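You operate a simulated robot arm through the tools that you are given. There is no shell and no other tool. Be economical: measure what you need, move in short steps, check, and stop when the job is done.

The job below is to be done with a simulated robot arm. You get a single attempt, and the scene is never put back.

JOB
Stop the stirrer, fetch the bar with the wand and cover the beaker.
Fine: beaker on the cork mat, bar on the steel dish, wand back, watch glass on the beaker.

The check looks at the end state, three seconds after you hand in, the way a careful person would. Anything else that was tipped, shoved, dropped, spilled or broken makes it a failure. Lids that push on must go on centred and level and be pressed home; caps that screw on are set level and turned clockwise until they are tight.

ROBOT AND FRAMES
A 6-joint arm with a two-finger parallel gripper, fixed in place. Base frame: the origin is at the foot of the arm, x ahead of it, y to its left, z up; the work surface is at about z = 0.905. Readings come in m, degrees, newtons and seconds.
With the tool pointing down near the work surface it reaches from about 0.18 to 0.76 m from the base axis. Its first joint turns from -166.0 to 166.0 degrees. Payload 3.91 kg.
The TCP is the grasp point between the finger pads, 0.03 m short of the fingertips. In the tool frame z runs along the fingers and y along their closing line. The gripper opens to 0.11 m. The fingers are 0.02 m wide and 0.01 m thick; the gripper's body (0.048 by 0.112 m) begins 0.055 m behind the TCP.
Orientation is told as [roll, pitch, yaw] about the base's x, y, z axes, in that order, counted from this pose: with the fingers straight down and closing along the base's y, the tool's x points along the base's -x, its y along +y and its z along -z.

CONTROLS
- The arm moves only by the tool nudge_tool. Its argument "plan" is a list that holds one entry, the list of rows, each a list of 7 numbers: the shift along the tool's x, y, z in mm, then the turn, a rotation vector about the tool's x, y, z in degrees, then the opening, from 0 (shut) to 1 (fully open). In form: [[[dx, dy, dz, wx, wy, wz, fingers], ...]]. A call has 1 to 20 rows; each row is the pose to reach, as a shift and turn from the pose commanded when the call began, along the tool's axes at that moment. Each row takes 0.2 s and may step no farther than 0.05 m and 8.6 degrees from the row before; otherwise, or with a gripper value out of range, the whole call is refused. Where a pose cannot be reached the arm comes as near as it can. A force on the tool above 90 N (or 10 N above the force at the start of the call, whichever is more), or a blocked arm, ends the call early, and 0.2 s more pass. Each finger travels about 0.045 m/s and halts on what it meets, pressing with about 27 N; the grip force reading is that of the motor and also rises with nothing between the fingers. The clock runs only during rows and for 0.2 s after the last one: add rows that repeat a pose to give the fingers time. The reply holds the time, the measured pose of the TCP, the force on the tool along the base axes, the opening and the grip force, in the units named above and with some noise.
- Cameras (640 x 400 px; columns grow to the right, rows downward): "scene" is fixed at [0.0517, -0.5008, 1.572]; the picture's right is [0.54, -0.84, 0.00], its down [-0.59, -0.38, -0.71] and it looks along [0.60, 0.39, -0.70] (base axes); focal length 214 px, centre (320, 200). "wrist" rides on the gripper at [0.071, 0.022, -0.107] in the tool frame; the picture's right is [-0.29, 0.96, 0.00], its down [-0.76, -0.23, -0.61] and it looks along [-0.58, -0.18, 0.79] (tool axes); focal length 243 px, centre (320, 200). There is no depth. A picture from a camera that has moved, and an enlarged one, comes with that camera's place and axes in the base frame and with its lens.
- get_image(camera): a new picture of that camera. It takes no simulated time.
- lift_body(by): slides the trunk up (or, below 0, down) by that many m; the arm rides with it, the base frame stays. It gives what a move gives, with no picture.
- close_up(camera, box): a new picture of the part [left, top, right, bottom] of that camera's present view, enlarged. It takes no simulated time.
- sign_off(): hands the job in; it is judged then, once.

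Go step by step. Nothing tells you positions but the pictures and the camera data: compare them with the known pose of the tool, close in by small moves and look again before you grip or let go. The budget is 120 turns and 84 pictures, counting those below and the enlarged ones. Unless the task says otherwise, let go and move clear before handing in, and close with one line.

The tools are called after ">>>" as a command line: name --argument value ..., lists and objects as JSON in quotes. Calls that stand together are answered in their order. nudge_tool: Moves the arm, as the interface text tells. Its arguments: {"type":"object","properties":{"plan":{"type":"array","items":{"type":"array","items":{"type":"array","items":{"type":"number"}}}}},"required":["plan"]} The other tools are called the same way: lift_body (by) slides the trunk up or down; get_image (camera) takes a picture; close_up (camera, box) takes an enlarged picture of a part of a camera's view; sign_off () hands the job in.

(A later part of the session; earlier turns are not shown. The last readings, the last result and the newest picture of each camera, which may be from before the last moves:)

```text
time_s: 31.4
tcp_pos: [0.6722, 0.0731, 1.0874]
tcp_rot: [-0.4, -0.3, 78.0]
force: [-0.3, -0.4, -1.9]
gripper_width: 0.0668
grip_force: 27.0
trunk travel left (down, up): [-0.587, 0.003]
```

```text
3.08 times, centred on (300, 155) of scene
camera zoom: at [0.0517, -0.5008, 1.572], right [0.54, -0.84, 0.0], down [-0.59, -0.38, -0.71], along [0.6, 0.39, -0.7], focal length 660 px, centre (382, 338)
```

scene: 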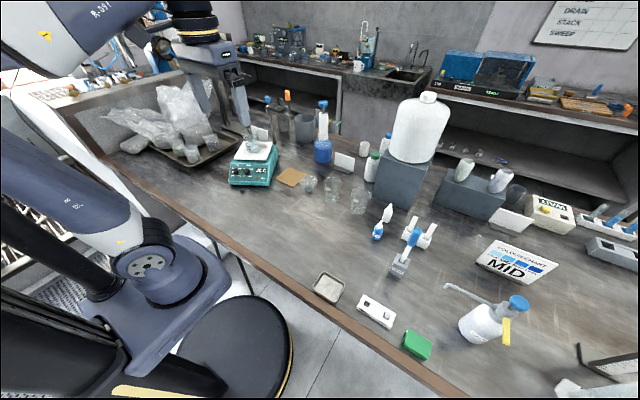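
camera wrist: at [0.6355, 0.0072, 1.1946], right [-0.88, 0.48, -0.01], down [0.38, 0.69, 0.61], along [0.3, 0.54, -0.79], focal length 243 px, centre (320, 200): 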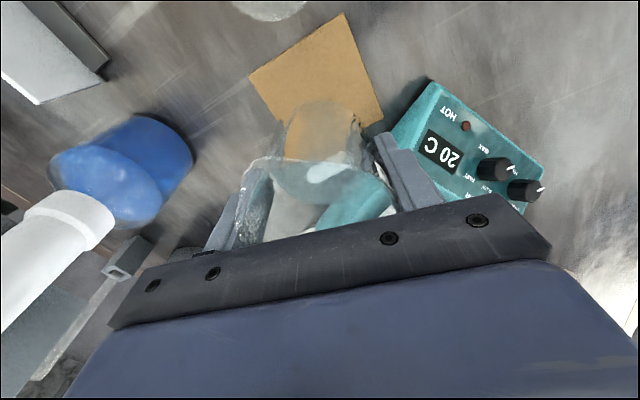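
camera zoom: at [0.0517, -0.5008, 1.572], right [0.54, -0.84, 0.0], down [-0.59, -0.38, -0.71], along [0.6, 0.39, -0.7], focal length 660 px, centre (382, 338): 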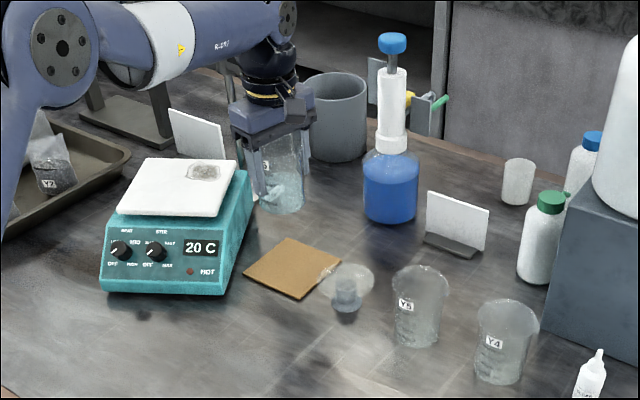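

>>> nudge_tool --plan '[[[0, 0, 15, 0, 0, 0, 0.5], [0, 0, 35, 0, 0, 0, 0.5], [0, 0, 55, 0, 0, 0, 0.5], [0, 0, 75, 0, 0, 0, 0.5], [0, 0, 88, 0, 0, 0, 0.5], [0, 0, 94, 0, 0, 0, 0.5], [0, 0, 94, 0, 0, 0, 0.5]]]'

>>> nudge_tool --plan '[[[0, 0, 1.5, 0, 0, 0, 0.5], [0, 0, 3, 0, 0, 0, 0.5], [0, 0, 3, 0, 0, 0, 0.5]]]'

>>> close_up --camera "scene" --box '[260, 130, 340, 200]'

```text
time_s: 33.0
tcp_pos: [0.6731, 0.0738, 0.9942]
tcp_rot: [-0.5, -0.3, 78.0]
force: [0.6, 0.4, -3.0]
gripper_width: 0.0668
grip_force: 27.3
trunk travel left (down, up): [-0.587, 0.003]
```

```text
time_s: 33.9
tcp_pos: [0.6732, 0.074, 0.9909]
tcp_rot: [-0.5, -0.4, 78.1]
force: [-0.5, 0.3, -2.4]
gripper_width: 0.0669
grip_force: 26.7
trunk travel left (down, up): [-0.587, 0.003]
```

```text
5.71 times, centred on (300, 165) of scene
camera zoom: at [0.0517, -0.5008, 1.572], right [0.54, -0.84, 0.0], down [-0.59, -0.38, -0.71], along [0.6, 0.39, -0.7], focal length 1226 px, centre (434, 400)
```

zoom: 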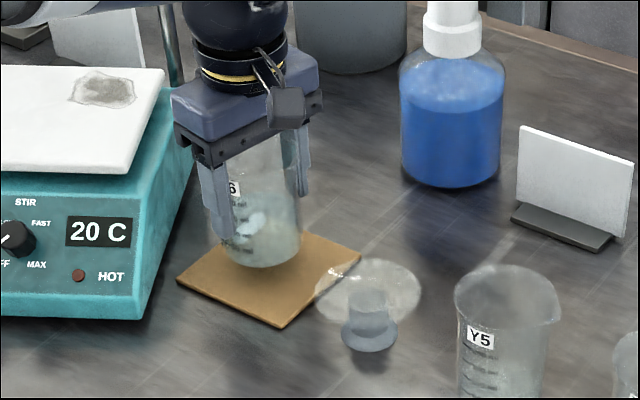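

Beaker is above the mat, still hanging (about −2.5 N weight). I'll lower in small steps until it touches.

>>> nudge_tool --plan '[[[0, 0, 1, 0, 0, 0, 0.5], [0, 0, 2, 0, 0, 0, 0.5], [0, 0, 3, 0, 0, 0, 0.5], [0, 0, 3, 0, 0, 0, 0.5]]]'

>>> nudge_tool --plan '[[[0, 0, 1, 0, 0, 0, 0.5], [0, 0, 2, 0, 0, 0, 0.5], [0, 0, 2, 0, 0, 0, 0.5]]]'

```text
time_s: 34.9
tcp_pos: [0.6726, 0.0727, 0.9885]
tcp_rot: [-0.4, -0.4, 78.0]
force: [-0.2, 0.6, -2.6]
gripper_width: 0.0669
grip_force: 26.7
trunk travel left (down, up): [-0.587, 0.003]
```

```text
time_s: 35.6
tcp_pos: [0.6725, 0.0726, 0.9868]
tcp_rot: [-0.5, -0.3, 77.9]
force: [-0.1, 0.0, -2.8]
gripper_width: 0.0667
grip_force: 27.0
trunk travel left (down, up): [-0.587, 0.003]
```

>>> nudge_tool --plan '[[[0, 0, 1, 0, 0, 0, 0.5], [0, 0, 2, 0, 0, 0, 0.5], [0, 0, 2, 0, 0, 0, 0.5]]]'

>>> nudge_tool --plan '[[[0, 0, 1, 0, 0, 0, 0.5], [0, 0, 1, 0, 0, 0, 0.5]]]'

>>> close_up --camera "scene" --box '[280, 150, 320, 190]'

```text
time_s: 36.5
tcp_pos: [0.6728, 0.0724, 0.9844]
tcp_rot: [-0.5, -0.4, 78.0]
force: [0.9, 0.7, -2.9]
gripper_width: 0.0668
grip_force: 26.8
trunk travel left (down, up): [-0.587, 0.003]
```

```text
time_s: 37.0
tcp_pos: [0.672, 0.0728, 0.9839]
tcp_rot: [-0.5, -0.2, 78.0]
force: [-0.4, 0.1, -1.7]
gripper_width: 0.0666
grip_force: 26.5
trunk travel left (down, up): [-0.587, 0.003]
```

```text
10.00 times, centred on (300, 170) of scene
camera zoom: at [0.0517, -0.5008, 1.572], right [0.54, -0.84, 0.0], down [-0.59, -0.38, -0.71], along [0.6, 0.39, -0.7], focal length 2145 px, centre (520, 500)
```

zoom: 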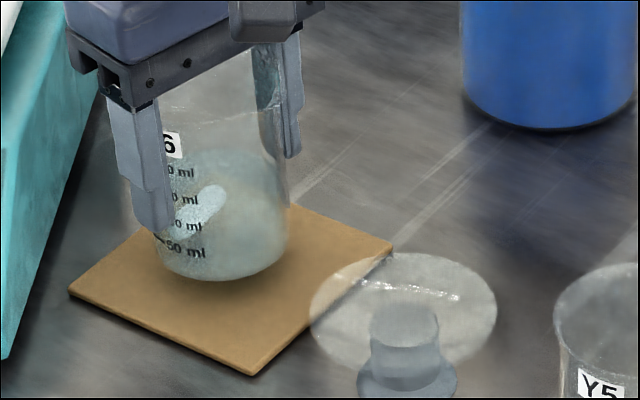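

>>> nudge_tool --plan '[[[0, 0, 1, 0, 0, 0, 0.5], [0, 0, 2, 0, 0, 0, 0.5]]]'

>>> nudge_tool --plan '[[[0, 0, 1, 0, 0, 0, 0.5], [0, 0, 1, 0, 0, 0, 0.5]]]'

>>> nudge_tool --plan '[[[0, 0, 1, 0, 0, 0, 0.5], [0, 0, 1, 0, 0, 0, 0.5]]]'

```text
time_s: 37.6
tcp_pos: [0.6723, 0.0727, 0.9809]
tcp_rot: [-0.6, -0.2, 78.0]
force: [0.3, 0.7, -1.7]
gripper_width: 0.0666
grip_force: 27.4
trunk travel left (down, up): [-0.587, 0.003]
```

```text
time_s: 38.2
tcp_pos: [0.6736, 0.0735, 0.9797]
tcp_rot: [-0.6, -0.2, 77.9]
force: [0.5, -0.6, -2.9]
gripper_width: 0.0667
grip_force: 27.1
trunk travel left (down, up): [-0.587, 0.003]
```

```text
time_s: 38.9
tcp_pos: [0.673, 0.0748, 0.9795]
tcp_rot: [-0.5, -0.3, 77.9]
force: [0.4, -0.4, -2.8]
gripper_width: 0.0666
grip_force: 27.2
trunk travel left (down, up): [-0.587, 0.003]
```

>>> nudge_tool --plan '[[[0, 0, 2, 0, 0, 0, 0.5], [0, 0, 4, 0, 0, 0, 0.5]]]'

>>> nudge_tool --plan '[[[0, 0, 1, 0, 0, 0, 0.5], [0, 0, 2, 0, 0, 0, 0.5]]]'

>>> nudge_tool --plan '[[[0, 0, 1, 0, 0, 0, 0.5], [0, 0, 2, 0, 0, 0, 0.5]]]'

```text
time_s: 39.5
tcp_pos: [0.6735, 0.075, 0.9751]
tcp_rot: [-0.6, -0.2, 78.1]
force: [-0.6, -0.5, -2.5]
gripper_width: 0.0663
grip_force: 27.2
trunk travel left (down, up): [-0.587, 0.003]
```

```text
time_s: 40.0
tcp_pos: [0.6732, 0.0737, 0.9727]
tcp_rot: [-0.4, -0.2, 78.0]
force: [-1.1, -1.0, -2.1]
gripper_width: 0.0666
grip_force: 26.5
trunk travel left (down, up): [-0.587, 0.003]
```

```text
time_s: 40.6
tcp_pos: [0.6727, 0.0734, 0.972]
tcp_rot: [-0.5, -0.3, 78.0]
force: [-0.2, -0.1, -1.6]
gripper_width: 0.0666
grip_force: 26.9
trunk travel left (down, up): [-0.587, 0.003]
```

>>> nudge_tool --plan '[[[0, 0, 1, 0, 0, 0, 0.5], [0, 0, 1, 0, 0, 0, 0.5]]]'

>>> close_up --camera "scene" --box '[280, 150, 320, 190]'

```text
time_s: 41.2
tcp_pos: [0.6726, 0.0738, 0.9699]
tcp_rot: [-0.4, -0.4, 78.0]
force: [-0.5, 0.2, -1.4]
gripper_width: 0.0666
grip_force: 27.1
trunk travel left (down, up): [-0.587, 0.003]
```

```text
10.00 times, centred on (300, 170) of scene
camera zoom: at [0.0517, -0.5008, 1.572], right [0.54, -0.84, 0.0], down [-0.59, -0.38, -0.71], along [0.6, 0.39, -0.7], focal length 2145 px, centre (520, 500)
```

zoom: 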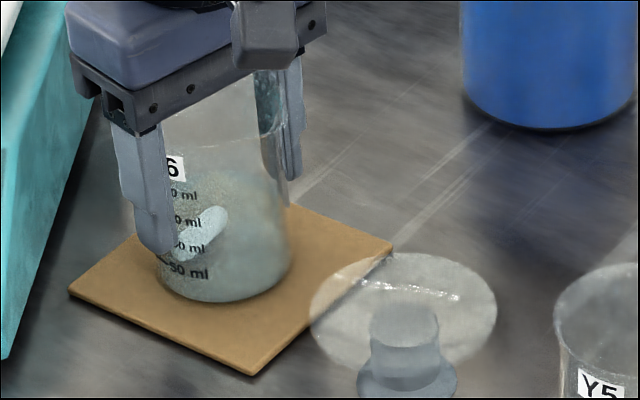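

>>> nudge_tool --plan '[[[0, 0, 1, 0, 0, 0, 0.5], [0, 0, 1.5, 0, 0, 0, 0.5]]]'

>>> nudge_tool --plan '[[[0, 0, 1, 0, 0, 0, 0.5], [0, 0, 1.5, 0, 0, 0, 0.5]]]'

>>> nudge_tool --plan '[[[0, 0, 1, 0, 0, 0, 0.5], [0, 0, 1, 0, 0, 0, 0.5]]]'

```text
time_s: 41.9
tcp_pos: [0.6737, 0.0746, 0.9677]
tcp_rot: [-0.5, -0.3, 78.1]
force: [0.5, -0.5, -1.8]
gripper_width: 0.0666
grip_force: 26.8
trunk travel left (down, up): [-0.587, 0.003]
```

```text
time_s: 42.5
tcp_pos: [0.6731, 0.074, 0.9687]
tcp_rot: [-0.6, -0.4, 78.1]
force: [-0.2, -0.1, 4.6]
gripper_width: 0.0663
grip_force: 27.0
trunk travel left (down, up): [-0.587, 0.003]
```

```text
time_s: 43.0
tcp_pos: [0.673, 0.0747, 0.9687]
tcp_rot: [-0.7, -0.4, 78.0]
force: [2.2, -1.0, 13.2]
gripper_width: 0.0666
grip_force: 27.3
trunk travel left (down, up): [-0.587, 0.003]
```

Contact. I'll ease off 1.5 mm, open and rise.

>>> nudge_tool --plan '[[[0, 0, -1.5, 0, 0, 0, 0.5], [0, 0, -1.5, 0, 0, 0, 0.65], [0, 0, -1.5, 0, 0, 0, 0.8], [0, 0, -1.5, 0, 0, 0, 0.95], [0, 0, -1.5, 0, 0, 0, 1], [0, 0, -1.5, 0, 0, 0, 1], [0, 0, -30, 0, 0, 0, 1], [0, 0, -65, 0, 0, 0, 1], [0, 0, -105, 0, 0, 0, 1], [0, 0, -150, 0, 0, 0, 1], [0, 0, -190, 0, 0, 0, 1]]]'

>>> get_image --camera "wrist"

>>> close_up --camera "scene" --box '[260, 130, 340, 200]'

```text
time_s: 45.5
tcp_pos: [0.6682, 0.0744, 1.1553]
tcp_rot: [-0.6, -0.2, 78.0]
force: [-0.7, -0.7, -0.5]
gripper_width: 0.1099
grip_force: 0.1
trunk travel left (down, up): [-0.587, 0.003]
```

```text
35 pictures are left
camera wrist: at [0.631, 0.0078, 1.263], right [-0.88, 0.48, -0.01], down [0.38, 0.69, 0.61], along [0.3, 0.54, -0.79], focal length 243 px, centre (320, 200)
```

wrist: 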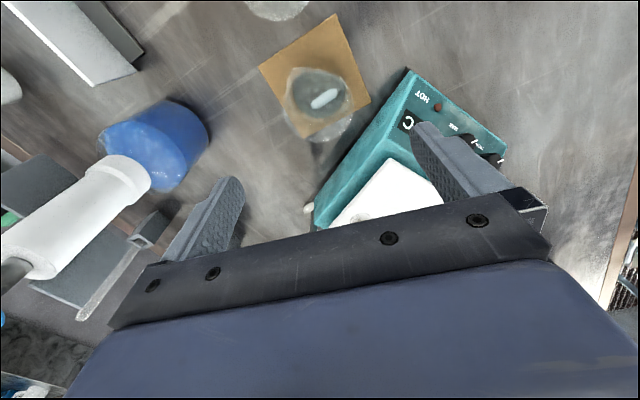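

```text
5.71 times, centred on (300, 165) of scene
camera zoom: at [0.0517, -0.5008, 1.572], right [0.54, -0.84, 0.0], down [-0.59, -0.38, -0.71], along [0.6, 0.39, -0.7], focal length 1226 px, centre (434, 400)
```

zoom: 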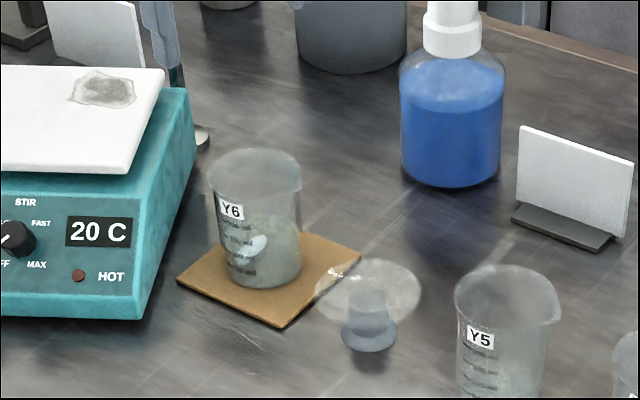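

Beaker stands well on the mat. Now I retract, swing round toward the wand.

>>> nudge_tool --plan '[[[15, 25, -2, 0, 0, 8, 1], [30, 50, -4, 0, 0, 16, 1], [45, 75, -6, 0, 0, 24, 1], [60, 100, -8, 0, 0, 32, 1], [75, 125, -10, 0, 0, 40, 1], [90, 150, -12, 0, 0, 48, 1], [105, 175, -14, 0, 0, 56, 1], [119, 200, -15, 0, 0, 63, 1]]]'

```text
time_s: 47.2
tcp_pos: [0.4506, -0.0004, 1.1713]
tcp_rot: [0.0, -0.7, 14.9]
force: [-1.0, 0.3, 0.3]
gripper_width: 0.1098
grip_force: 0.1
trunk travel left (down, up): [-0.587, 0.003]
```

>>> nudge_tool --plan '[[[19.6, -38.2, -5, 0, 0, 6, 1], [39.1, -76.5, -10, 0, 0, 12, 1], [58.7, -114.7, -15, 0, 0, 18, 1], [78.3, -153, -20, 0, 0, 24, 1], [97.9, -191.2, -25, 0, 0, 30, 1], [117.4, -229.4, -30, 0, 0, 36, 1], [137, -267.7, -35, 0, 0, 42, 1], [156.6, -305.9, -40, 0, 0, 48, 1], [176.1, -344.2, -45, 0, 0, 54, 1], [195.7, -382.4, -50, 0, 0, 60, 1]]]'

>>> get_image --camera "wrist"

```text
time_s: 49.5
tcp_pos: [0.3576, -0.4244, 1.2148]
tcp_rot: [0.5, -0.2, -45.1]
force: [-0.5, 0.2, -0.4]
gripper_width: 0.1098
grip_force: 0.2
trunk travel left (down, up): [-0.587, 0.003]
```

```text
33 pictures are left
camera wrist: at [0.3218, -0.3581, 1.3228], right [0.88, 0.47, 0.01], down [0.37, -0.7, 0.61], along [0.29, -0.53, -0.79], focal length 243 px, centre (320, 200)
```

wrist: 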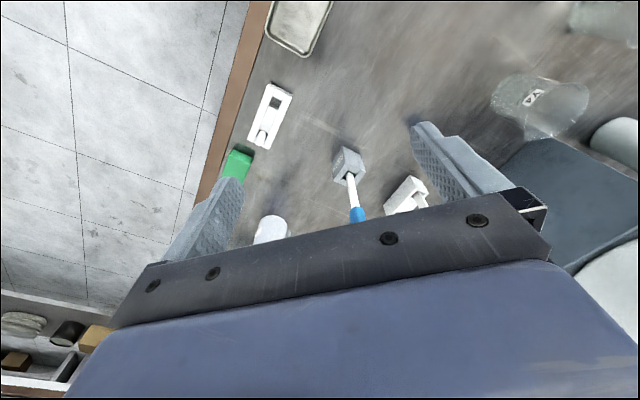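

>>> nudge_tool --plan '[[[-30, 2, 30, 0, 0, 0, 1], [-60, 4, 65, 0, 0, 0, 0.85], [-90, 5, 95, 0, 0, 0, 0.75]]]'

>>> get_image --camera "wrist"

>>> close_up --camera "scene" --box '[360, 200, 460, 290]'

```text
time_s: 50.2
tcp_pos: [0.4264, -0.4809, 1.12]
tcp_rot: [0.5, -0.3, -45.0]
force: [0.1, 0.2, -0.1]
gripper_width: 0.0822
grip_force: 0.0
trunk travel left (down, up): [-0.587, 0.003]
```

```text
32 pictures are left
camera wrist: at [0.3908, -0.4159, 1.228], right [0.88, 0.47, 0.01], down [0.37, -0.7, 0.61], along [0.3, -0.53, -0.79], focal length 243 px, centre (320, 200)
```

wrist: 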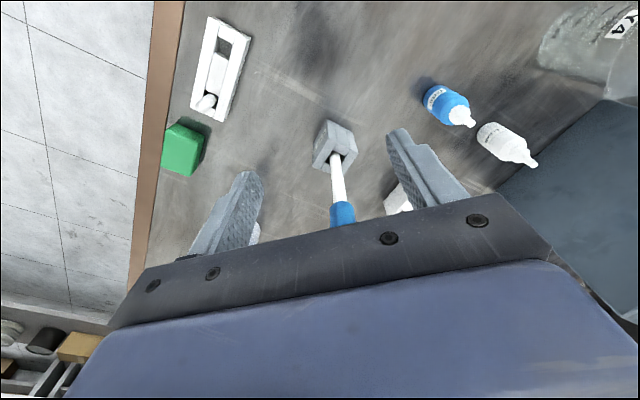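

```text
4.44 times, centred on (410, 245) of scene
camera zoom: at [0.0517, -0.5008, 1.572], right [0.54, -0.84, 0.0], down [-0.59, -0.38, -0.71], along [0.6, 0.39, -0.7], focal length 953 px, centre (-80, 0)
```

zoom: 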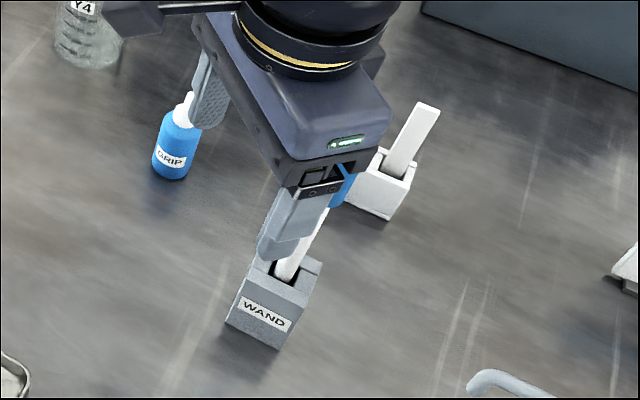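

>>> nudge_tool --plan '[[[-20, -1, 15, 0, 0, 0, 0.7], [-45, -1, 28, 0, 0, 0, 0.7], [-65, -1, 28, 0, 0, 0, 0.7], [-65, -1, 28, 0, 0, 0, 0.7]]]'

>>> get_image --camera "wrist"

>>> close_up --camera "scene" --box '[370, 210, 440, 280]'

```text
time_s: 51.2
tcp_pos: [0.4735, -0.5285, 1.0948]
tcp_rot: [0.6, -0.1, -45.0]
force: [-0.3, 0.5, 0.1]
gripper_width: 0.077
grip_force: 0.1
trunk travel left (down, up): [-0.587, 0.003]
```

```text
30 pictures are left
camera wrist: at [0.4376, -0.4627, 1.2016], right [0.88, 0.47, 0.01], down [0.37, -0.7, 0.61], along [0.29, -0.53, -0.79], focal length 243 px, centre (320, 200)
```

wrist: 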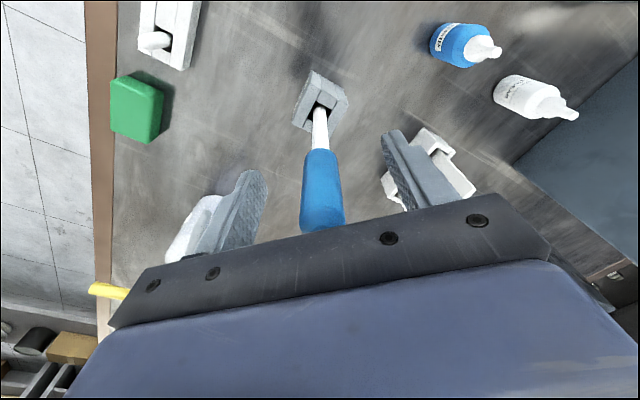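

```text
5.71 times, centred on (405, 245) of scene
camera zoom: at [0.0517, -0.5008, 1.572], right [0.54, -0.84, 0.0], down [-0.59, -0.38, -0.71], along [0.6, 0.39, -0.7], focal length 1226 px, centre (-166, -57)
```

zoom: 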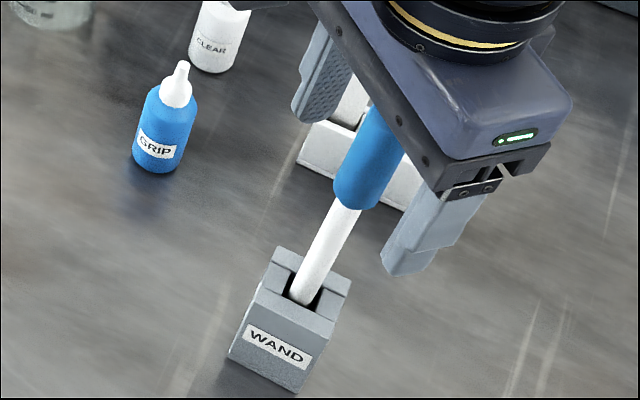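

The handle is centred between the fingers. I'll close on it, then lift slightly to test.

>>> nudge_tool --plan '[[[2, 0.8, 0, 0, 0, 0, 0.55], [2, 0.8, 0, 0, 0, 0, 0.4], [2, 0.8, 0, 0, 0, 0, 0.25], [2, 0.8, 0, 0, 0, 0, 0.1], [2, 0.8, 0, 0, 0, 0, 0.1], [2, 0.8, 0, 0, 0, 0, 0.1], [2, 0.8, 0, 0, 0, 0, 0.1]]]'

>>> get_image --camera "wrist"

```text
time_s: 52.9
tcp_pos: [0.4738, -0.526, 1.0942]
tcp_rot: [0.5, -0.3, -44.9]
force: [0.3, 0.4, 1.1]
gripper_width: 0.0207
grip_force: 27.4
trunk travel left (down, up): [-0.587, 0.003]
```

```text
28 pictures are left
camera wrist: at [0.4365, -0.4607, 1.2014], right [0.88, 0.47, 0.01], down [0.37, -0.7, 0.61], along [0.3, -0.53, -0.79], focal length 243 px, centre (320, 200)
```

wrist: 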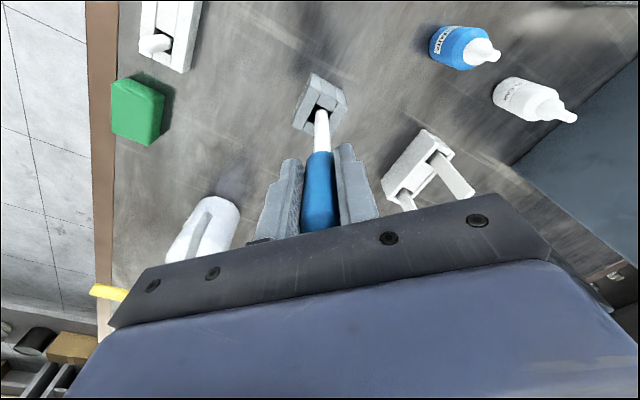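

>>> nudge_tool --plan '[[[0, 0, -10, 0, 0, 0, 0.1], [0, 0, -25, 0, 0, 0, 0.1], [0, 0, -40, 0, 0, 0, 0.1], [0, 0, -55, 0, 0, 0, 0.1], [0, 0, -72, 0, 0, 0, 0.1], [0, 0, -72, 0, 0, 0, 0.1]]]'

>>> get_image --camera "scene"

>>> close_up --camera "wrist" --box '[220, 40, 420, 240]'

```text
time_s: 54.2
tcp_pos: [0.4672, -0.5228, 1.165]
tcp_rot: [0.6, -0.4, -45.0]
force: [-0.1, 0.0, -0.4]
gripper_width: 0.0206
grip_force: 27.2
out of reach, approached as far as the arm can: row 5, 6
trunk travel left (down, up): [-0.587, 0.003]
```

```text
27 pictures are left
```

scene: 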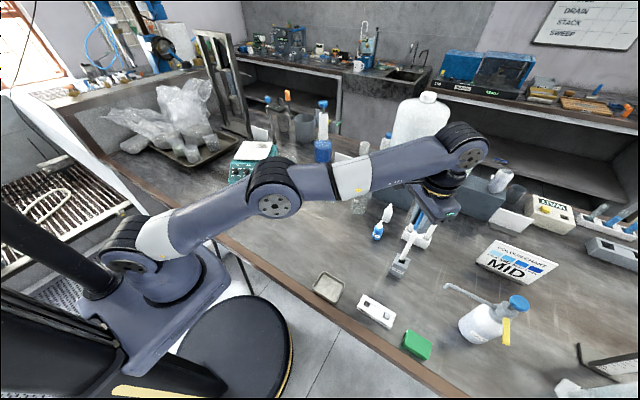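

```text
2.00 times, centred on (320, 140) of wrist
camera zoom: at [0.4312, -0.4577, 1.2723], right [0.88, 0.47, 0.01], down [0.37, -0.7, 0.61], along [0.3, -0.53, -0.79], focal length 485 px, centre (320, 320)
```

zoom: 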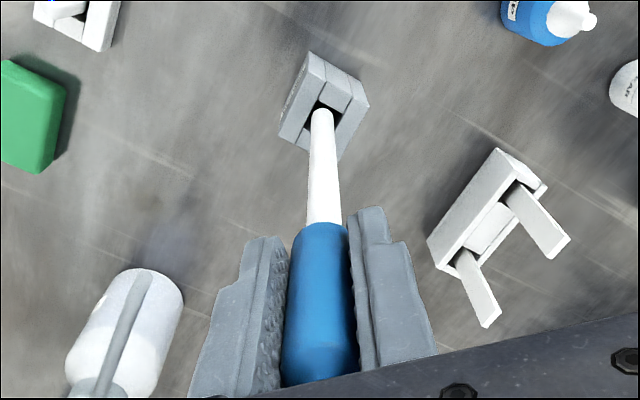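

>>> close_up --camera "scene" --box '[380, 220, 440, 285]'

```text
6.15 times, centred on (410, 252) of scene
camera zoom: at [0.0517, -0.5008, 1.572], right [0.54, -0.84, 0.0], down [-0.59, -0.38, -0.71], along [0.6, 0.39, -0.7], focal length 1320 px, centre (-234, -123)
```

zoom: 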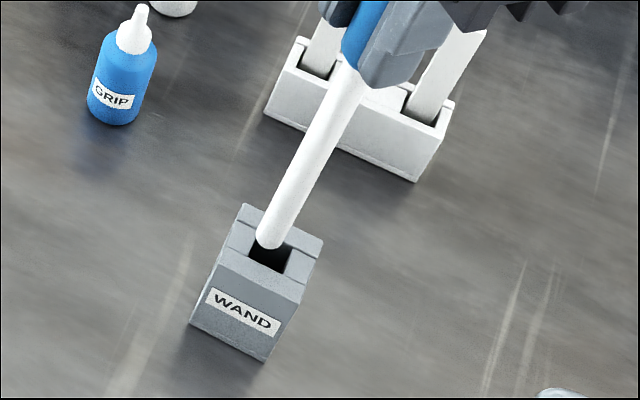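

The wand is out of its holder (tip about 0.18 m below the TCP). I'll pull back inward and up, then swing round to the beaker.

>>> nudge_tool --plan '[[[20, 0, -5, 0, 0, 0, 0.1], [45, 0, -20, 0, 0, 0, 0.1], [75, 0, -40, 0, 0, 0, 0.1], [100, 0, -60, 0, 0, 0, 0.1], [115, 0, -80, 0, 0, 0, 0.1], [115, 0, -80, 0, 0, 5, 0.1]]]'

```text
time_s: 55.6
tcp_pos: [0.3854, -0.4428, 1.2457]
tcp_rot: [0.5, -0.2, -50.0]
force: [0.3, 0.5, -0.7]
gripper_width: 0.0209
grip_force: 26.9
trunk travel left (down, up): [-0.587, 0.003]
```

>>> nudge_tool --plan '[[[24, 32.7, 0, 0, 0, -4.6, 0.1], [48.1, 65.3, 0, 0, 0, -9.2, 0.1], [72.2, 98, 0, 0, 0, -13.8, 0.1], [96.2, 130.6, 0, 0, 0, -18.4, 0.1], [120.2, 163.3, 0, 0, 0, -23, 0.1], [144.3, 196, 0, 0, 0, -27.6, 0.1], [168.4, 228.6, 0, 0, 0, -32.2, 0.1], [192.4, 261.3, 0, 0, 0, -36.8, 0.1], [216.4, 294, 0, 0, 0, -41.4, 0.1], [240.5, 326.6, 0, 0, 0, -46, 0.1], [264.6, 359.3, 0, 0, 0, -50.6, 0.1], [288.6, 391.9, 0, 0, 0, -55, 0.1], [288.6, 391.9, 0, 0, 0, -55, 0.1]]]'

>>> get_image --camera "wrist"

```text
time_s: 58.5
tcp_pos: [0.5011, 0.0323, 1.2485]
tcp_rot: [0.2, -0.6, 5.1]
force: [0.6, -0.4, -0.5]
gripper_width: 0.0207
grip_force: 27.0
trunk travel left (down, up): [-0.587, 0.003]
```

```text
24 pictures are left
camera wrist: at [0.4274, 0.047, 1.3556], right [0.2, 0.98, 0.01], down [0.77, -0.16, 0.62], along [0.6, -0.12, -0.79], focal length 243 px, centre (320, 200)
```

wrist: 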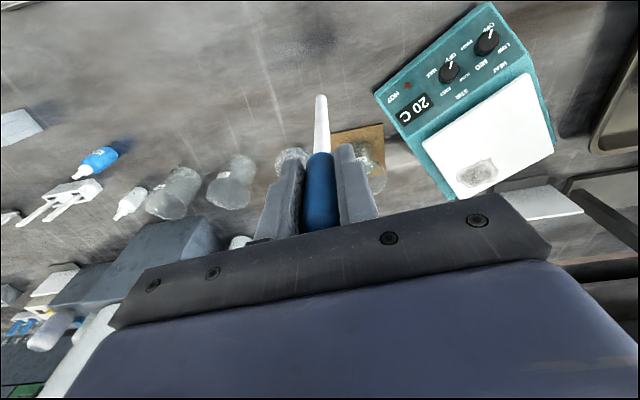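

>>> nudge_tool --plan '[[[-30, 8, 7, 0, 0, 0, 0.1], [-65, 16, 15, 0, 0, 0, 0.1], [-95, 22, 22, 0, 0, 0, 0.1], [-95, 22, 22, 0, 0, 0, 0.1]]]'

>>> close_up --camera "scene" --box '[260, 120, 340, 200]'

```text
time_s: 59.5
tcp_pos: [0.5943, 0.0613, 1.2264]
tcp_rot: [0.2, -0.6, 5.0]
force: [-0.4, 0.3, -0.4]
gripper_width: 0.0204
grip_force: 27.5
trunk travel left (down, up): [-0.587, 0.003]
```

```text
5.00 times, centred on (300, 160) of scene
camera zoom: at [0.0517, -0.5008, 1.572], right [0.54, -0.84, 0.0], down [-0.59, -0.38, -0.71], along [0.6, 0.39, -0.7], focal length 1072 px, centre (420, 400)
```

zoom: 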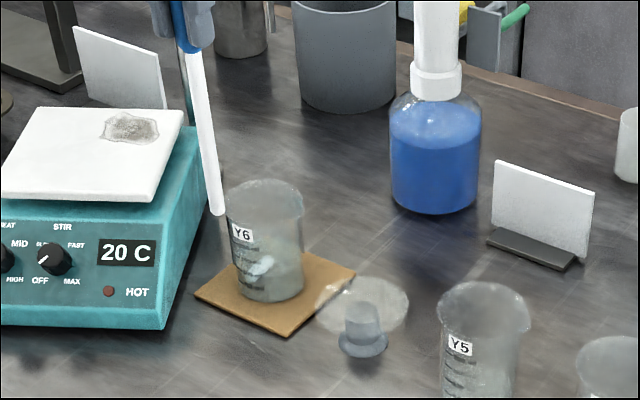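

>>> nudge_tool --plan '[[[-25, 5, 4, 0, 0, 0, 0.1], [-50, 10, 7, 0, 0, 0, 0.1], [-76, 15, 11, 0, 0, 0, 0.1], [-76, 15, 11, 0, 0, 0, 0.1]]]'

>>> close_up --camera "scene" --box '[260, 120, 340, 200]'

>>> close_up --camera "wrist" --box '[240, 30, 400, 210]'

```text
time_s: 60.5
tcp_pos: [0.6666, 0.0836, 1.2149]
tcp_rot: [0.2, -0.5, 5.1]
force: [0.5, 0.1, 0.5]
gripper_width: 0.0206
grip_force: 26.4
trunk travel left (down, up): [-0.587, 0.003]
```

```text
5.00 times, centred on (300, 160) of scene
camera zoom: at [0.0517, -0.5008, 1.572], right [0.54, -0.84, 0.0], down [-0.59, -0.38, -0.71], along [0.6, 0.39, -0.7], focal length 1072 px, centre (420, 400)
```

zoom: 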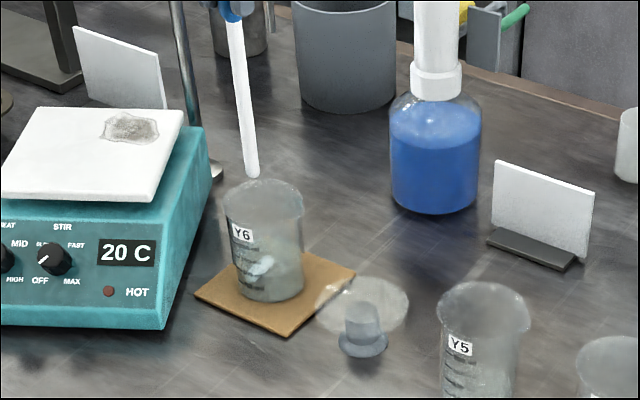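

```text
2.22 times, centred on (320, 120) of wrist
camera zoom: at [0.5934, 0.0986, 1.3219], right [0.2, 0.98, 0.01], down [0.77, -0.17, 0.62], along [0.6, -0.12, -0.79], focal length 539 px, centre (320, 378)
```

zoom: 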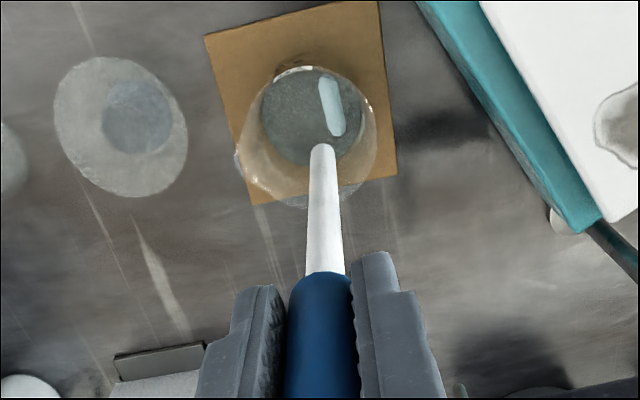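

>>> nudge_tool --plan '[[[-6.5, 1.8, 0, 0, 0, 0, 0.1], [-6.5, 1.8, 25, 0, 0, 0, 0.1], [-6.5, 1.8, 50, 0, 0, 0, 0.1], [-6.5, 1.8, 70, 0, 0, 0, 0.1], [-6.5, 1.8, 85, 0, 0, 0, 0.1], [-6.5, 1.8, 97, 0, 0, 0, 0.1], [-6.5, 1.8, 97, 0, 0, 0, 0.1]]]'

>>> close_up --camera "scene" --box '[280, 140, 320, 190]'

```text
time_s: 62.0
tcp_pos: [0.6758, 0.0855, 1.1171]
tcp_rot: [0.3, -0.6, 5.0]
force: [0.0, -0.5, -0.2]
gripper_width: 0.0205
grip_force: 27.2
trunk travel left (down, up): [-0.587, 0.003]
```

```text
8.00 times, centred on (300, 165) of scene
camera zoom: at [0.0517, -0.5008, 1.572], right [0.54, -0.84, 0.0], down [-0.59, -0.38, -0.71], along [0.6, 0.39, -0.7], focal length 1716 px, centre (480, 480)
```

zoom: 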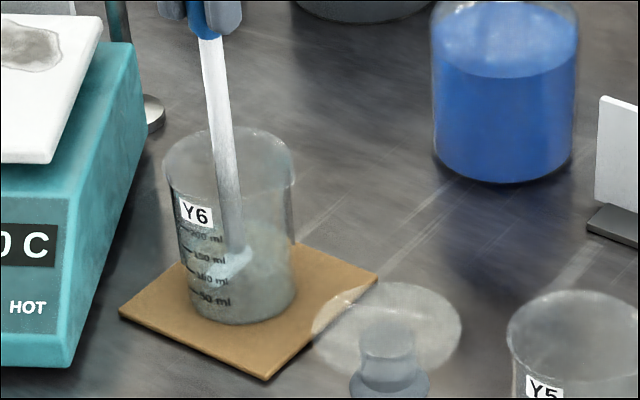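

>>> nudge_tool --plan '[[[0, 0, 3, 0, 0, 0, 0.1], [0, 0, 6, 0, 0, 0, 0.1], [0, 0, 9, 0, 0, 0, 0.1], [0, 0, 9, 0, 0, 0, 0.1]]]'

>>> nudge_tool --plan '[[[0, 0, -10, 0, 0, 0, 0.1], [0, 0, -20, 0, 0, 0, 0.1], [0, 0, -35, 0, 0, 0, 0.1], [0, 0, -35, 0, 0, 0, 0.1]]]'

>>> close_up --camera "scene" --box '[280, 140, 320, 190]'

```text
time_s: 63.0
tcp_pos: [0.6752, 0.0864, 1.1102]
tcp_rot: [0.2, -0.7, 5.0]
force: [0.2, 0.8, 4.3]
gripper_width: 0.0207
grip_force: 26.9
trunk travel left (down, up): [-0.587, 0.003]
```

```text
time_s: 64.0
tcp_pos: [0.6755, 0.0855, 1.1444]
tcp_rot: [0.2, -0.6, 5.0]
force: [-0.4, -0.3, -0.5]
gripper_width: 0.0208
grip_force: 26.8
trunk travel left (down, up): [-0.587, 0.003]
```

```text
8.00 times, centred on (300, 165) of scene
camera zoom: at [0.0517, -0.5008, 1.572], right [0.54, -0.84, 0.0], down [-0.59, -0.38, -0.71], along [0.6, 0.39, -0.7], focal length 1716 px, centre (480, 480)
```

zoom: 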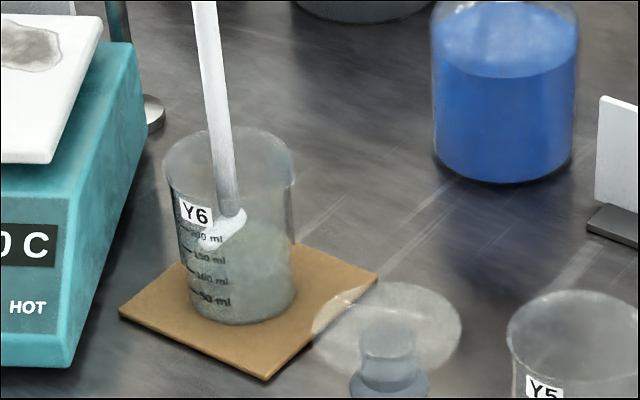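

The bar is on the wand. I'll recentre in the beaker and lift it out to just within reach height.

>>> nudge_tool --plan '[[[-1, -5, 0, 0, 0, 0, 0.1], [-2, -10, 0, 0, 0, 0, 0.1], [-2, -10, -20, 0, 0, 0, 0.1], [-2, -10, -40, 0, 0, 0, 0.1], [-2, -10, -58, 0, 0, 0, 0.1], [-2, -10, -69, 0, 0, 0, 0.1], [-2, -10, -69, 0, 0, 0, 0.1]]]'

>>> close_up --camera "scene" --box '[270, 130, 330, 200]'

>>> close_up --camera "wrist" --box '[240, 30, 400, 210]'

```text
time_s: 65.7
tcp_pos: [0.6788, 0.0771, 1.2139]
tcp_rot: [0.2, -0.6, 5.0]
force: [-0.4, 0.0, -0.3]
gripper_width: 0.0205
grip_force: 27.4
trunk travel left (down, up): [-0.587, 0.003]
```

```text
5.71 times, centred on (300, 165) of scene
camera zoom: at [0.0517, -0.5008, 1.572], right [0.54, -0.84, 0.0], down [-0.59, -0.38, -0.71], along [0.6, 0.39, -0.7], focal length 1226 px, centre (434, 400)
```

zoom: 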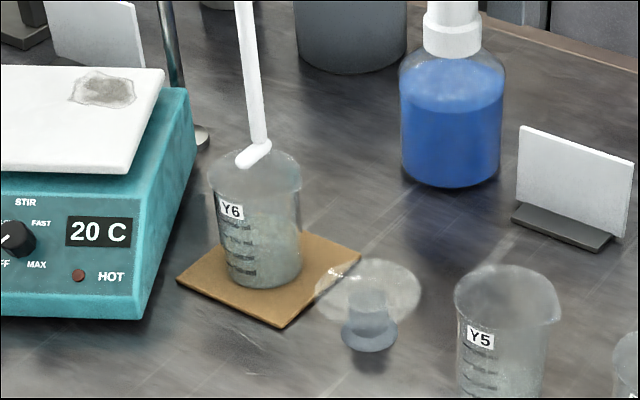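

```text
2.22 times, centred on (320, 120) of wrist
camera zoom: at [0.6038, 0.0911, 1.3202], right [0.21, 0.98, 0.01], down [0.77, -0.17, 0.62], along [0.6, -0.12, -0.79], focal length 539 px, centre (320, 378)
```

zoom: 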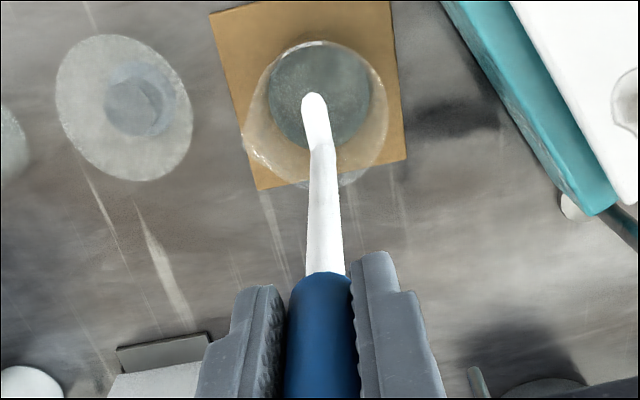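

>>> nudge_tool --plan '[[[6, 0, -3, 0, 0, 0, 0.1], [14, 0, -6, 0, 0, 0, 0.1], [26, 0, -11, 0, 0, 0, 0.1], [45, 0, -18, 0, 0, 0, 0.1], [75, 0, -28, 0, 0, 0, 0.1], [110, 0, -38, 0, 0, 0, 0.1], [150, 0, -45, 0, 0, 0, 0.1], [190, 0, -45, 0, 0, 0, 0.1], [190, 0, -45, 0, 0, 0, 0.1]]]'

>>> get_image --camera "scene"

```text
time_s: 67.7
tcp_pos: [0.488, 0.0599, 1.2567]
tcp_rot: [0.2, -0.6, 5.0]
force: [-0.5, 1.4, -0.7]
gripper_width: 0.0206
grip_force: 26.6
trunk travel left (down, up): [-0.587, 0.003]
```

```text
16 pictures are left
```

scene: 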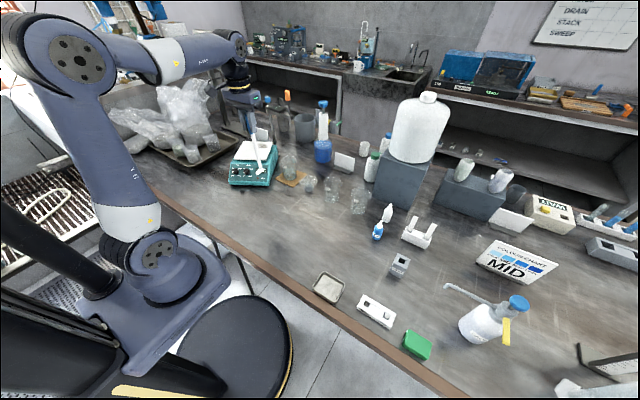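

Bar is safely out. Now I carry it toward the dish, at about (0.30, -0.37).

>>> nudge_tool --plan '[[[14.5, -33.9, 0, 0, 0, 4.2, 0.1], [29, -67.7, 0, 0, 0, 8.4, 0.1], [43.5, -101.6, 0, 0, 0, 12.6, 0.1], [58, -135.4, 0, 0, 0, 16.8, 0.1], [72.5, -169.3, 0, 0, 0, 21, 0.1], [87, -203.2, 0, 0, 0, 25.2, 0.1], [101.5, -237, 0, 0, 0, 29.4, 0.1], [116, -270.9, 5, 0, 0, 33.6, 0.1], [130.5, -304.7, 10, 0, 0, 37.8, 0.1], [145, -338.6, 15, 0, 0, 42, 0.1], [159.5, -372.5, 20, 0, 0, 46.2, 0.1], [174, -406.3, 25, 0, 0, 50, 0.1], [174, -406.3, 25, 0, 0, 50, 0.1]]]'

>>> get_image --camera "wrist"

```text
time_s: 70.5
tcp_pos: [0.3487, -0.3596, 1.2277]
tcp_rot: [0.6, -0.3, -45.0]
force: [0.3, -0.3, -0.5]
gripper_width: 0.0207
grip_force: 27.1
trunk travel left (down, up): [-0.587, 0.003]
```

```text
15 pictures are left
camera wrist: at [0.3124, -0.2943, 1.3352], right [0.88, 0.47, 0.01], down [0.37, -0.7, 0.61], along [0.29, -0.53, -0.79], focal length 243 px, centre (320, 200)
```

wrist: 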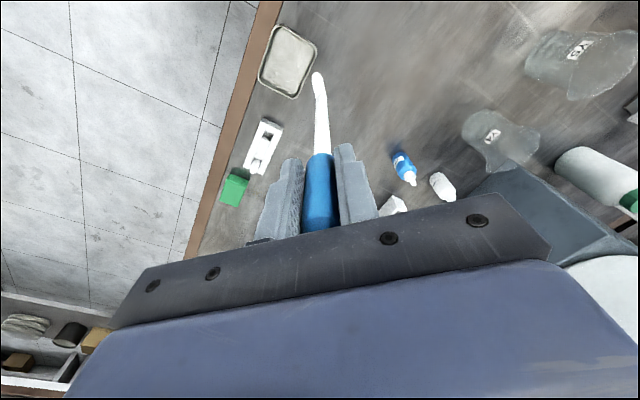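

>>> nudge_tool --plan '[[[6, -22, 20, 0, 0, 0, 0.1], [12.8, -45.3, 40, 0, 0, 0, 0.1], [12.8, -45.3, 65, 0, 0, 0, 0.1], [12.8, -45.3, 85, 0, 0, 0, 0.1], [12.8, -45.3, 85, 0, 0, 0, 0.1]]]'

>>> get_image --camera "wrist"

```text
time_s: 71.7
tcp_pos: [0.3117, -0.3824, 1.1432]
tcp_rot: [0.5, -0.3, -45.0]
force: [0.1, 0.2, -0.2]
gripper_width: 0.0204
grip_force: 27.2
trunk travel left (down, up): [-0.587, 0.003]
```

```text
14 pictures are left
camera wrist: at [0.2749, -0.3169, 1.2503], right [0.88, 0.47, 0.01], down [0.37, -0.7, 0.61], along [0.3, -0.53, -0.79], focal length 243 px, centre (320, 200)
```

wrist: 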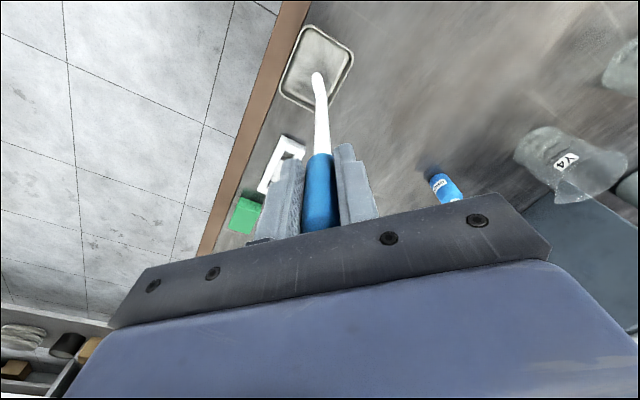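

>>> nudge_tool --plan '[[[6, -0.7, 8, 0, 0, 0, 0.1], [12, -0.7, 18, 0, 0, 0, 0.1], [12, -0.7, 26, 0, 0, 0, 0.1], [12, -0.7, 30, 0, 0, 0, 0.1], [12, -0.7, 32, 0, 0, 0, 0.1]]]'

>>> nudge_tool --plan '[[[0, 0, 1.5, 0, 0, 0, 0.1], [0, 0, 3, 0, 0, 0, 0.1]]]'

>>> nudge_tool --plan '[[[0, 0, 1.5, 0, 0, 0, 0.1], [0, 0, 2, 0, 0, 0, 0.1]]]'

```text
time_s: 72.8
tcp_pos: [0.3008, -0.374, 1.1124]
tcp_rot: [0.6, -0.2, -45.0]
force: [-0.1, 0.0, -1.5]
gripper_width: 0.0206
grip_force: 26.9
trunk travel left (down, up): [-0.587, 0.003]
```

```text
time_s: 73.5
tcp_pos: [0.3, -0.3771, 1.1082]
tcp_rot: [0.6, -0.3, -45.0]
force: [0.0, 0.2, -1.2]
gripper_width: 0.0208
grip_force: 26.5
trunk travel left (down, up): [-0.587, 0.003]
```

```text
time_s: 74.0
tcp_pos: [0.302, -0.3751, 1.1057]
tcp_rot: [0.5, -0.4, -44.9]
force: [0.2, -0.6, 0.1]
gripper_width: 0.0205
grip_force: 26.6
trunk travel left (down, up): [-0.587, 0.003]
```

>>> nudge_tool --plan '[[[0, 0, 1, 0, 0, 0, 0.1], [0, 0, 2, 0, 0, 0, 0.1]]]'

>>> nudge_tool --plan '[[[0, 0, 1, 0, 0, 0, 0.1], [0, 0, 1.5, 0, 0, 0, 0.1]]]'

>>> close_up --camera "scene" --box '[300, 260, 360, 310]'

```text
time_s: 74.7
tcp_pos: [0.3022, -0.3746, 1.1051]
tcp_rot: [0.6, -0.2, -45.1]
force: [0.0, -0.2, 2.2]
gripper_width: 0.0208
grip_force: 27.0
trunk travel left (down, up): [-0.587, 0.003]
```

```text
time_s: 75.2
tcp_pos: [0.3008, -0.3753, 1.1044]
tcp_rot: [0.4, -0.4, -44.9]
force: [-1.8, 0.9, 15.3]
gripper_width: 0.0205
grip_force: 27.0
trunk travel left (down, up): [-0.587, 0.003]
```

```text
8.00 times, centred on (330, 285) of scene
camera zoom: at [0.0517, -0.5008, 1.572], right [0.54, -0.84, 0.0], down [-0.59, -0.38, -0.71], along [0.6, 0.39, -0.7], focal length 1716 px, centre (240, -480)
```

zoom: 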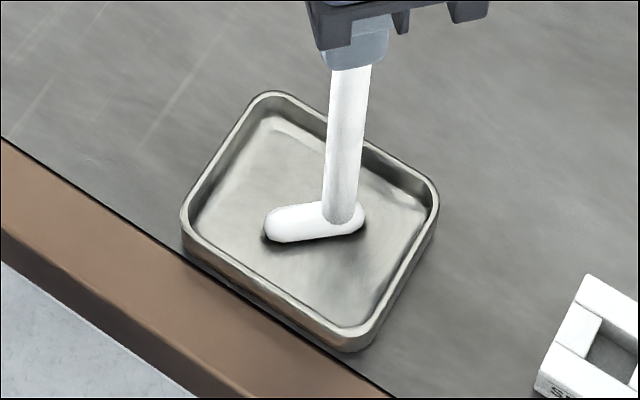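

The bar rests on the dish floor. I'll lift the wand slowly a little and see if the steel keeps the bar.

>>> nudge_tool --plan '[[[0, 0, -1.5, 0, 0, 0, 0.1], [0, 0, -3, 0, 0, 0, 0.1], [0, 0, -6, 0, 0, 0, 0.1], [0, 0, -12, 0, 0, 0, 0.1], [0, 0, -20, 0, 0, 0, 0.1]]]'

>>> close_up --camera "scene" --box '[300, 260, 360, 310]'

```text
time_s: 76.5
tcp_pos: [0.3011, -0.3744, 1.1232]
tcp_rot: [0.6, -0.4, -44.9]
force: [-0.1, -0.7, 0.9]
gripper_width: 0.0206
grip_force: 26.4
trunk travel left (down, up): [-0.587, 0.003]
```

```text
8.00 times, centred on (330, 285) of scene
camera zoom: at [0.0517, -0.5008, 1.572], right [0.54, -0.84, 0.0], down [-0.59, -0.38, -0.71], along [0.6, 0.39, -0.7], focal length 1716 px, centre (240, -480)
```

zoom: 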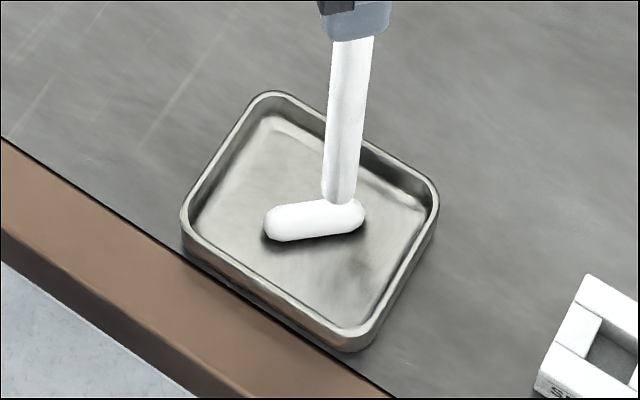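

The dish kept the bar. Now I raise the wand and bring it back toward its holder.

>>> nudge_tool --plan '[[[0, 0, -40, 0, 0, 0, 0.1], [0, 0, -80, 0, 0, 0, 0.1], [-45, 2, -80, 0, 0, 0, 0.1], [-90, 5, -75, 0, 0, 0, 0.1], [-135, 8, -68, 0, 0, 0, 0.1], [-175, 10, -58, 0, 0, 0, 0.1], [-205, 12, -52, 0, 0, 0, 0.1], [-211, 12.4, -50, 0, 0, 0, 0.1], [-211, 12.4, -50, 0, 0, 0, 0.1]]]'

>>> close_up --camera "scene" --box '[380, 220, 440, 285]'

```text
time_s: 78.5
tcp_pos: [0.4589, -0.5149, 1.1745]
tcp_rot: [0.6, -0.2, -44.9]
force: [0.7, -0.4, -0.2]
gripper_width: 0.0205
grip_force: 26.7
trunk travel left (down, up): [-0.587, 0.003]
```

```text
6.15 times, centred on (410, 252) of scene
camera zoom: at [0.0517, -0.5008, 1.572], right [0.54, -0.84, 0.0], down [-0.59, -0.38, -0.71], along [0.6, 0.39, -0.7], focal length 1320 px, centre (-234, -123)
```

zoom: 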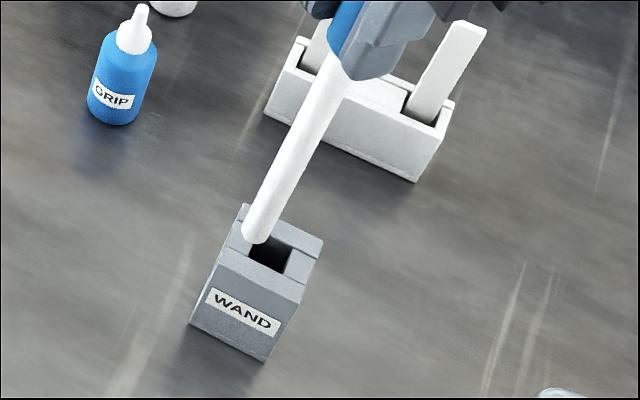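

>>> nudge_tool --plan '[[[-7, 0.2, 5, 0, 0, 0, 0.1], [-11.5, 0.5, 9.5, 0, 0, 0, 0.1], [-15, 1.5, 16, 0, 0, 0, 0.1], [-18.4, 2.7, 22, 0, 0, 0, 0.1], [-18.4, 2.7, 24.5, 0, 0, 0, 0.1], [-18.4, 2.7, 24.5, 0, 0, 0, 0.1]]]'

>>> close_up --camera "scene" --box '[380, 220, 440, 285]'

```text
time_s: 79.8
tcp_pos: [0.4724, -0.5253, 1.1483]
tcp_rot: [0.6, -0.3, -45.0]
force: [-0.6, -0.5, -0.3]
gripper_width: 0.0205
grip_force: 26.9
trunk travel left (down, up): [-0.587, 0.003]
```

```text
6.15 times, centred on (410, 252) of scene
camera zoom: at [0.0517, -0.5008, 1.572], right [0.54, -0.84, 0.0], down [-0.59, -0.38, -0.71], along [0.6, 0.39, -0.7], focal length 1320 px, centre (-234, -123)
```

zoom: 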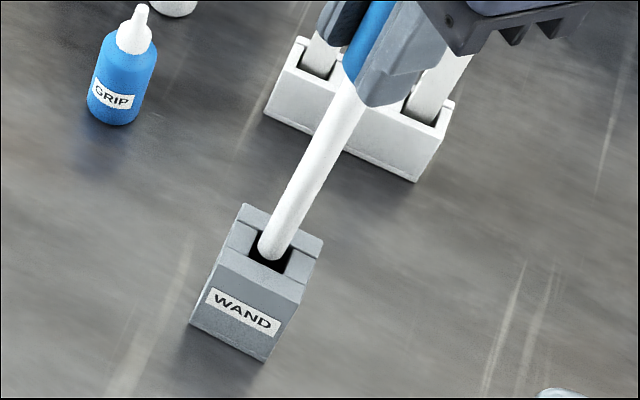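

>>> nudge_tool --plan '[[[-1.5, 0.5, 8, 0, 0, 0, 0.1], [-1.5, 0.5, 18, 0, 0, 0, 0.1], [-1.5, 0.5, 28, 0, 0, 0, 0.1], [-1.5, 0.5, 38, 0, 0, 0, 0.1], [-1.5, 0.5, 47, 0, 0, 0, 0.1], [-1.5, 0.5, 50, 0, 0, 0, 0.1]]]'

>>> nudge_tool --plan '[[[0, 0, 1.5, 0, 0, 0, 0.1], [0, 0, 3, 0, 0, 0, 0.1]]]'

```text
time_s: 81.2
tcp_pos: [0.4729, -0.5272, 1.0996]
tcp_rot: [0.6, -0.3, -44.9]
force: [-8.0, 0.1, 1.7]
gripper_width: 0.0209
grip_force: 26.6
trunk travel left (down, up): [-0.587, 0.003]
```

```text
time_s: 81.8
tcp_pos: [0.4746, -0.527, 1.098]
tcp_rot: [0.6, -0.4, -45.0]
force: [-7.7, 0.3, 3.3]
gripper_width: 0.0208
grip_force: 26.8
trunk travel left (down, up): [-0.587, 0.003]
```

Slight sideways load on the hole wall; I'll shift 2 mm back in x and continue down.

>>> nudge_tool --plan '[[[1.2, -1.2, 0, 0, 0, 0, 0.1], [1.6, -1.6, 1, 0, 0, 0, 0.1], [1.6, -1.6, 2, 0, 0, 0, 0.1]]]'

>>> nudge_tool --plan '[[[0, 0, 1, 0, 0, 0, 0.1], [0, 0, 2, 0, 0, 0, 0.1]]]'

```text
time_s: 82.7
tcp_pos: [0.4731, -0.5268, 1.0945]
tcp_rot: [0.6, -0.2, -44.9]
force: [0.7, -0.3, -0.4]
gripper_width: 0.0208
grip_force: 27.0
trunk travel left (down, up): [-0.587, 0.003]
```

```text
time_s: 83.2
tcp_pos: [0.4734, -0.5268, 1.0934]
tcp_rot: [0.7, -0.4, -44.9]
force: [-0.7, 1.5, 4.0]
gripper_width: 0.0206
grip_force: 27.1
trunk travel left (down, up): [-0.587, 0.003]
```

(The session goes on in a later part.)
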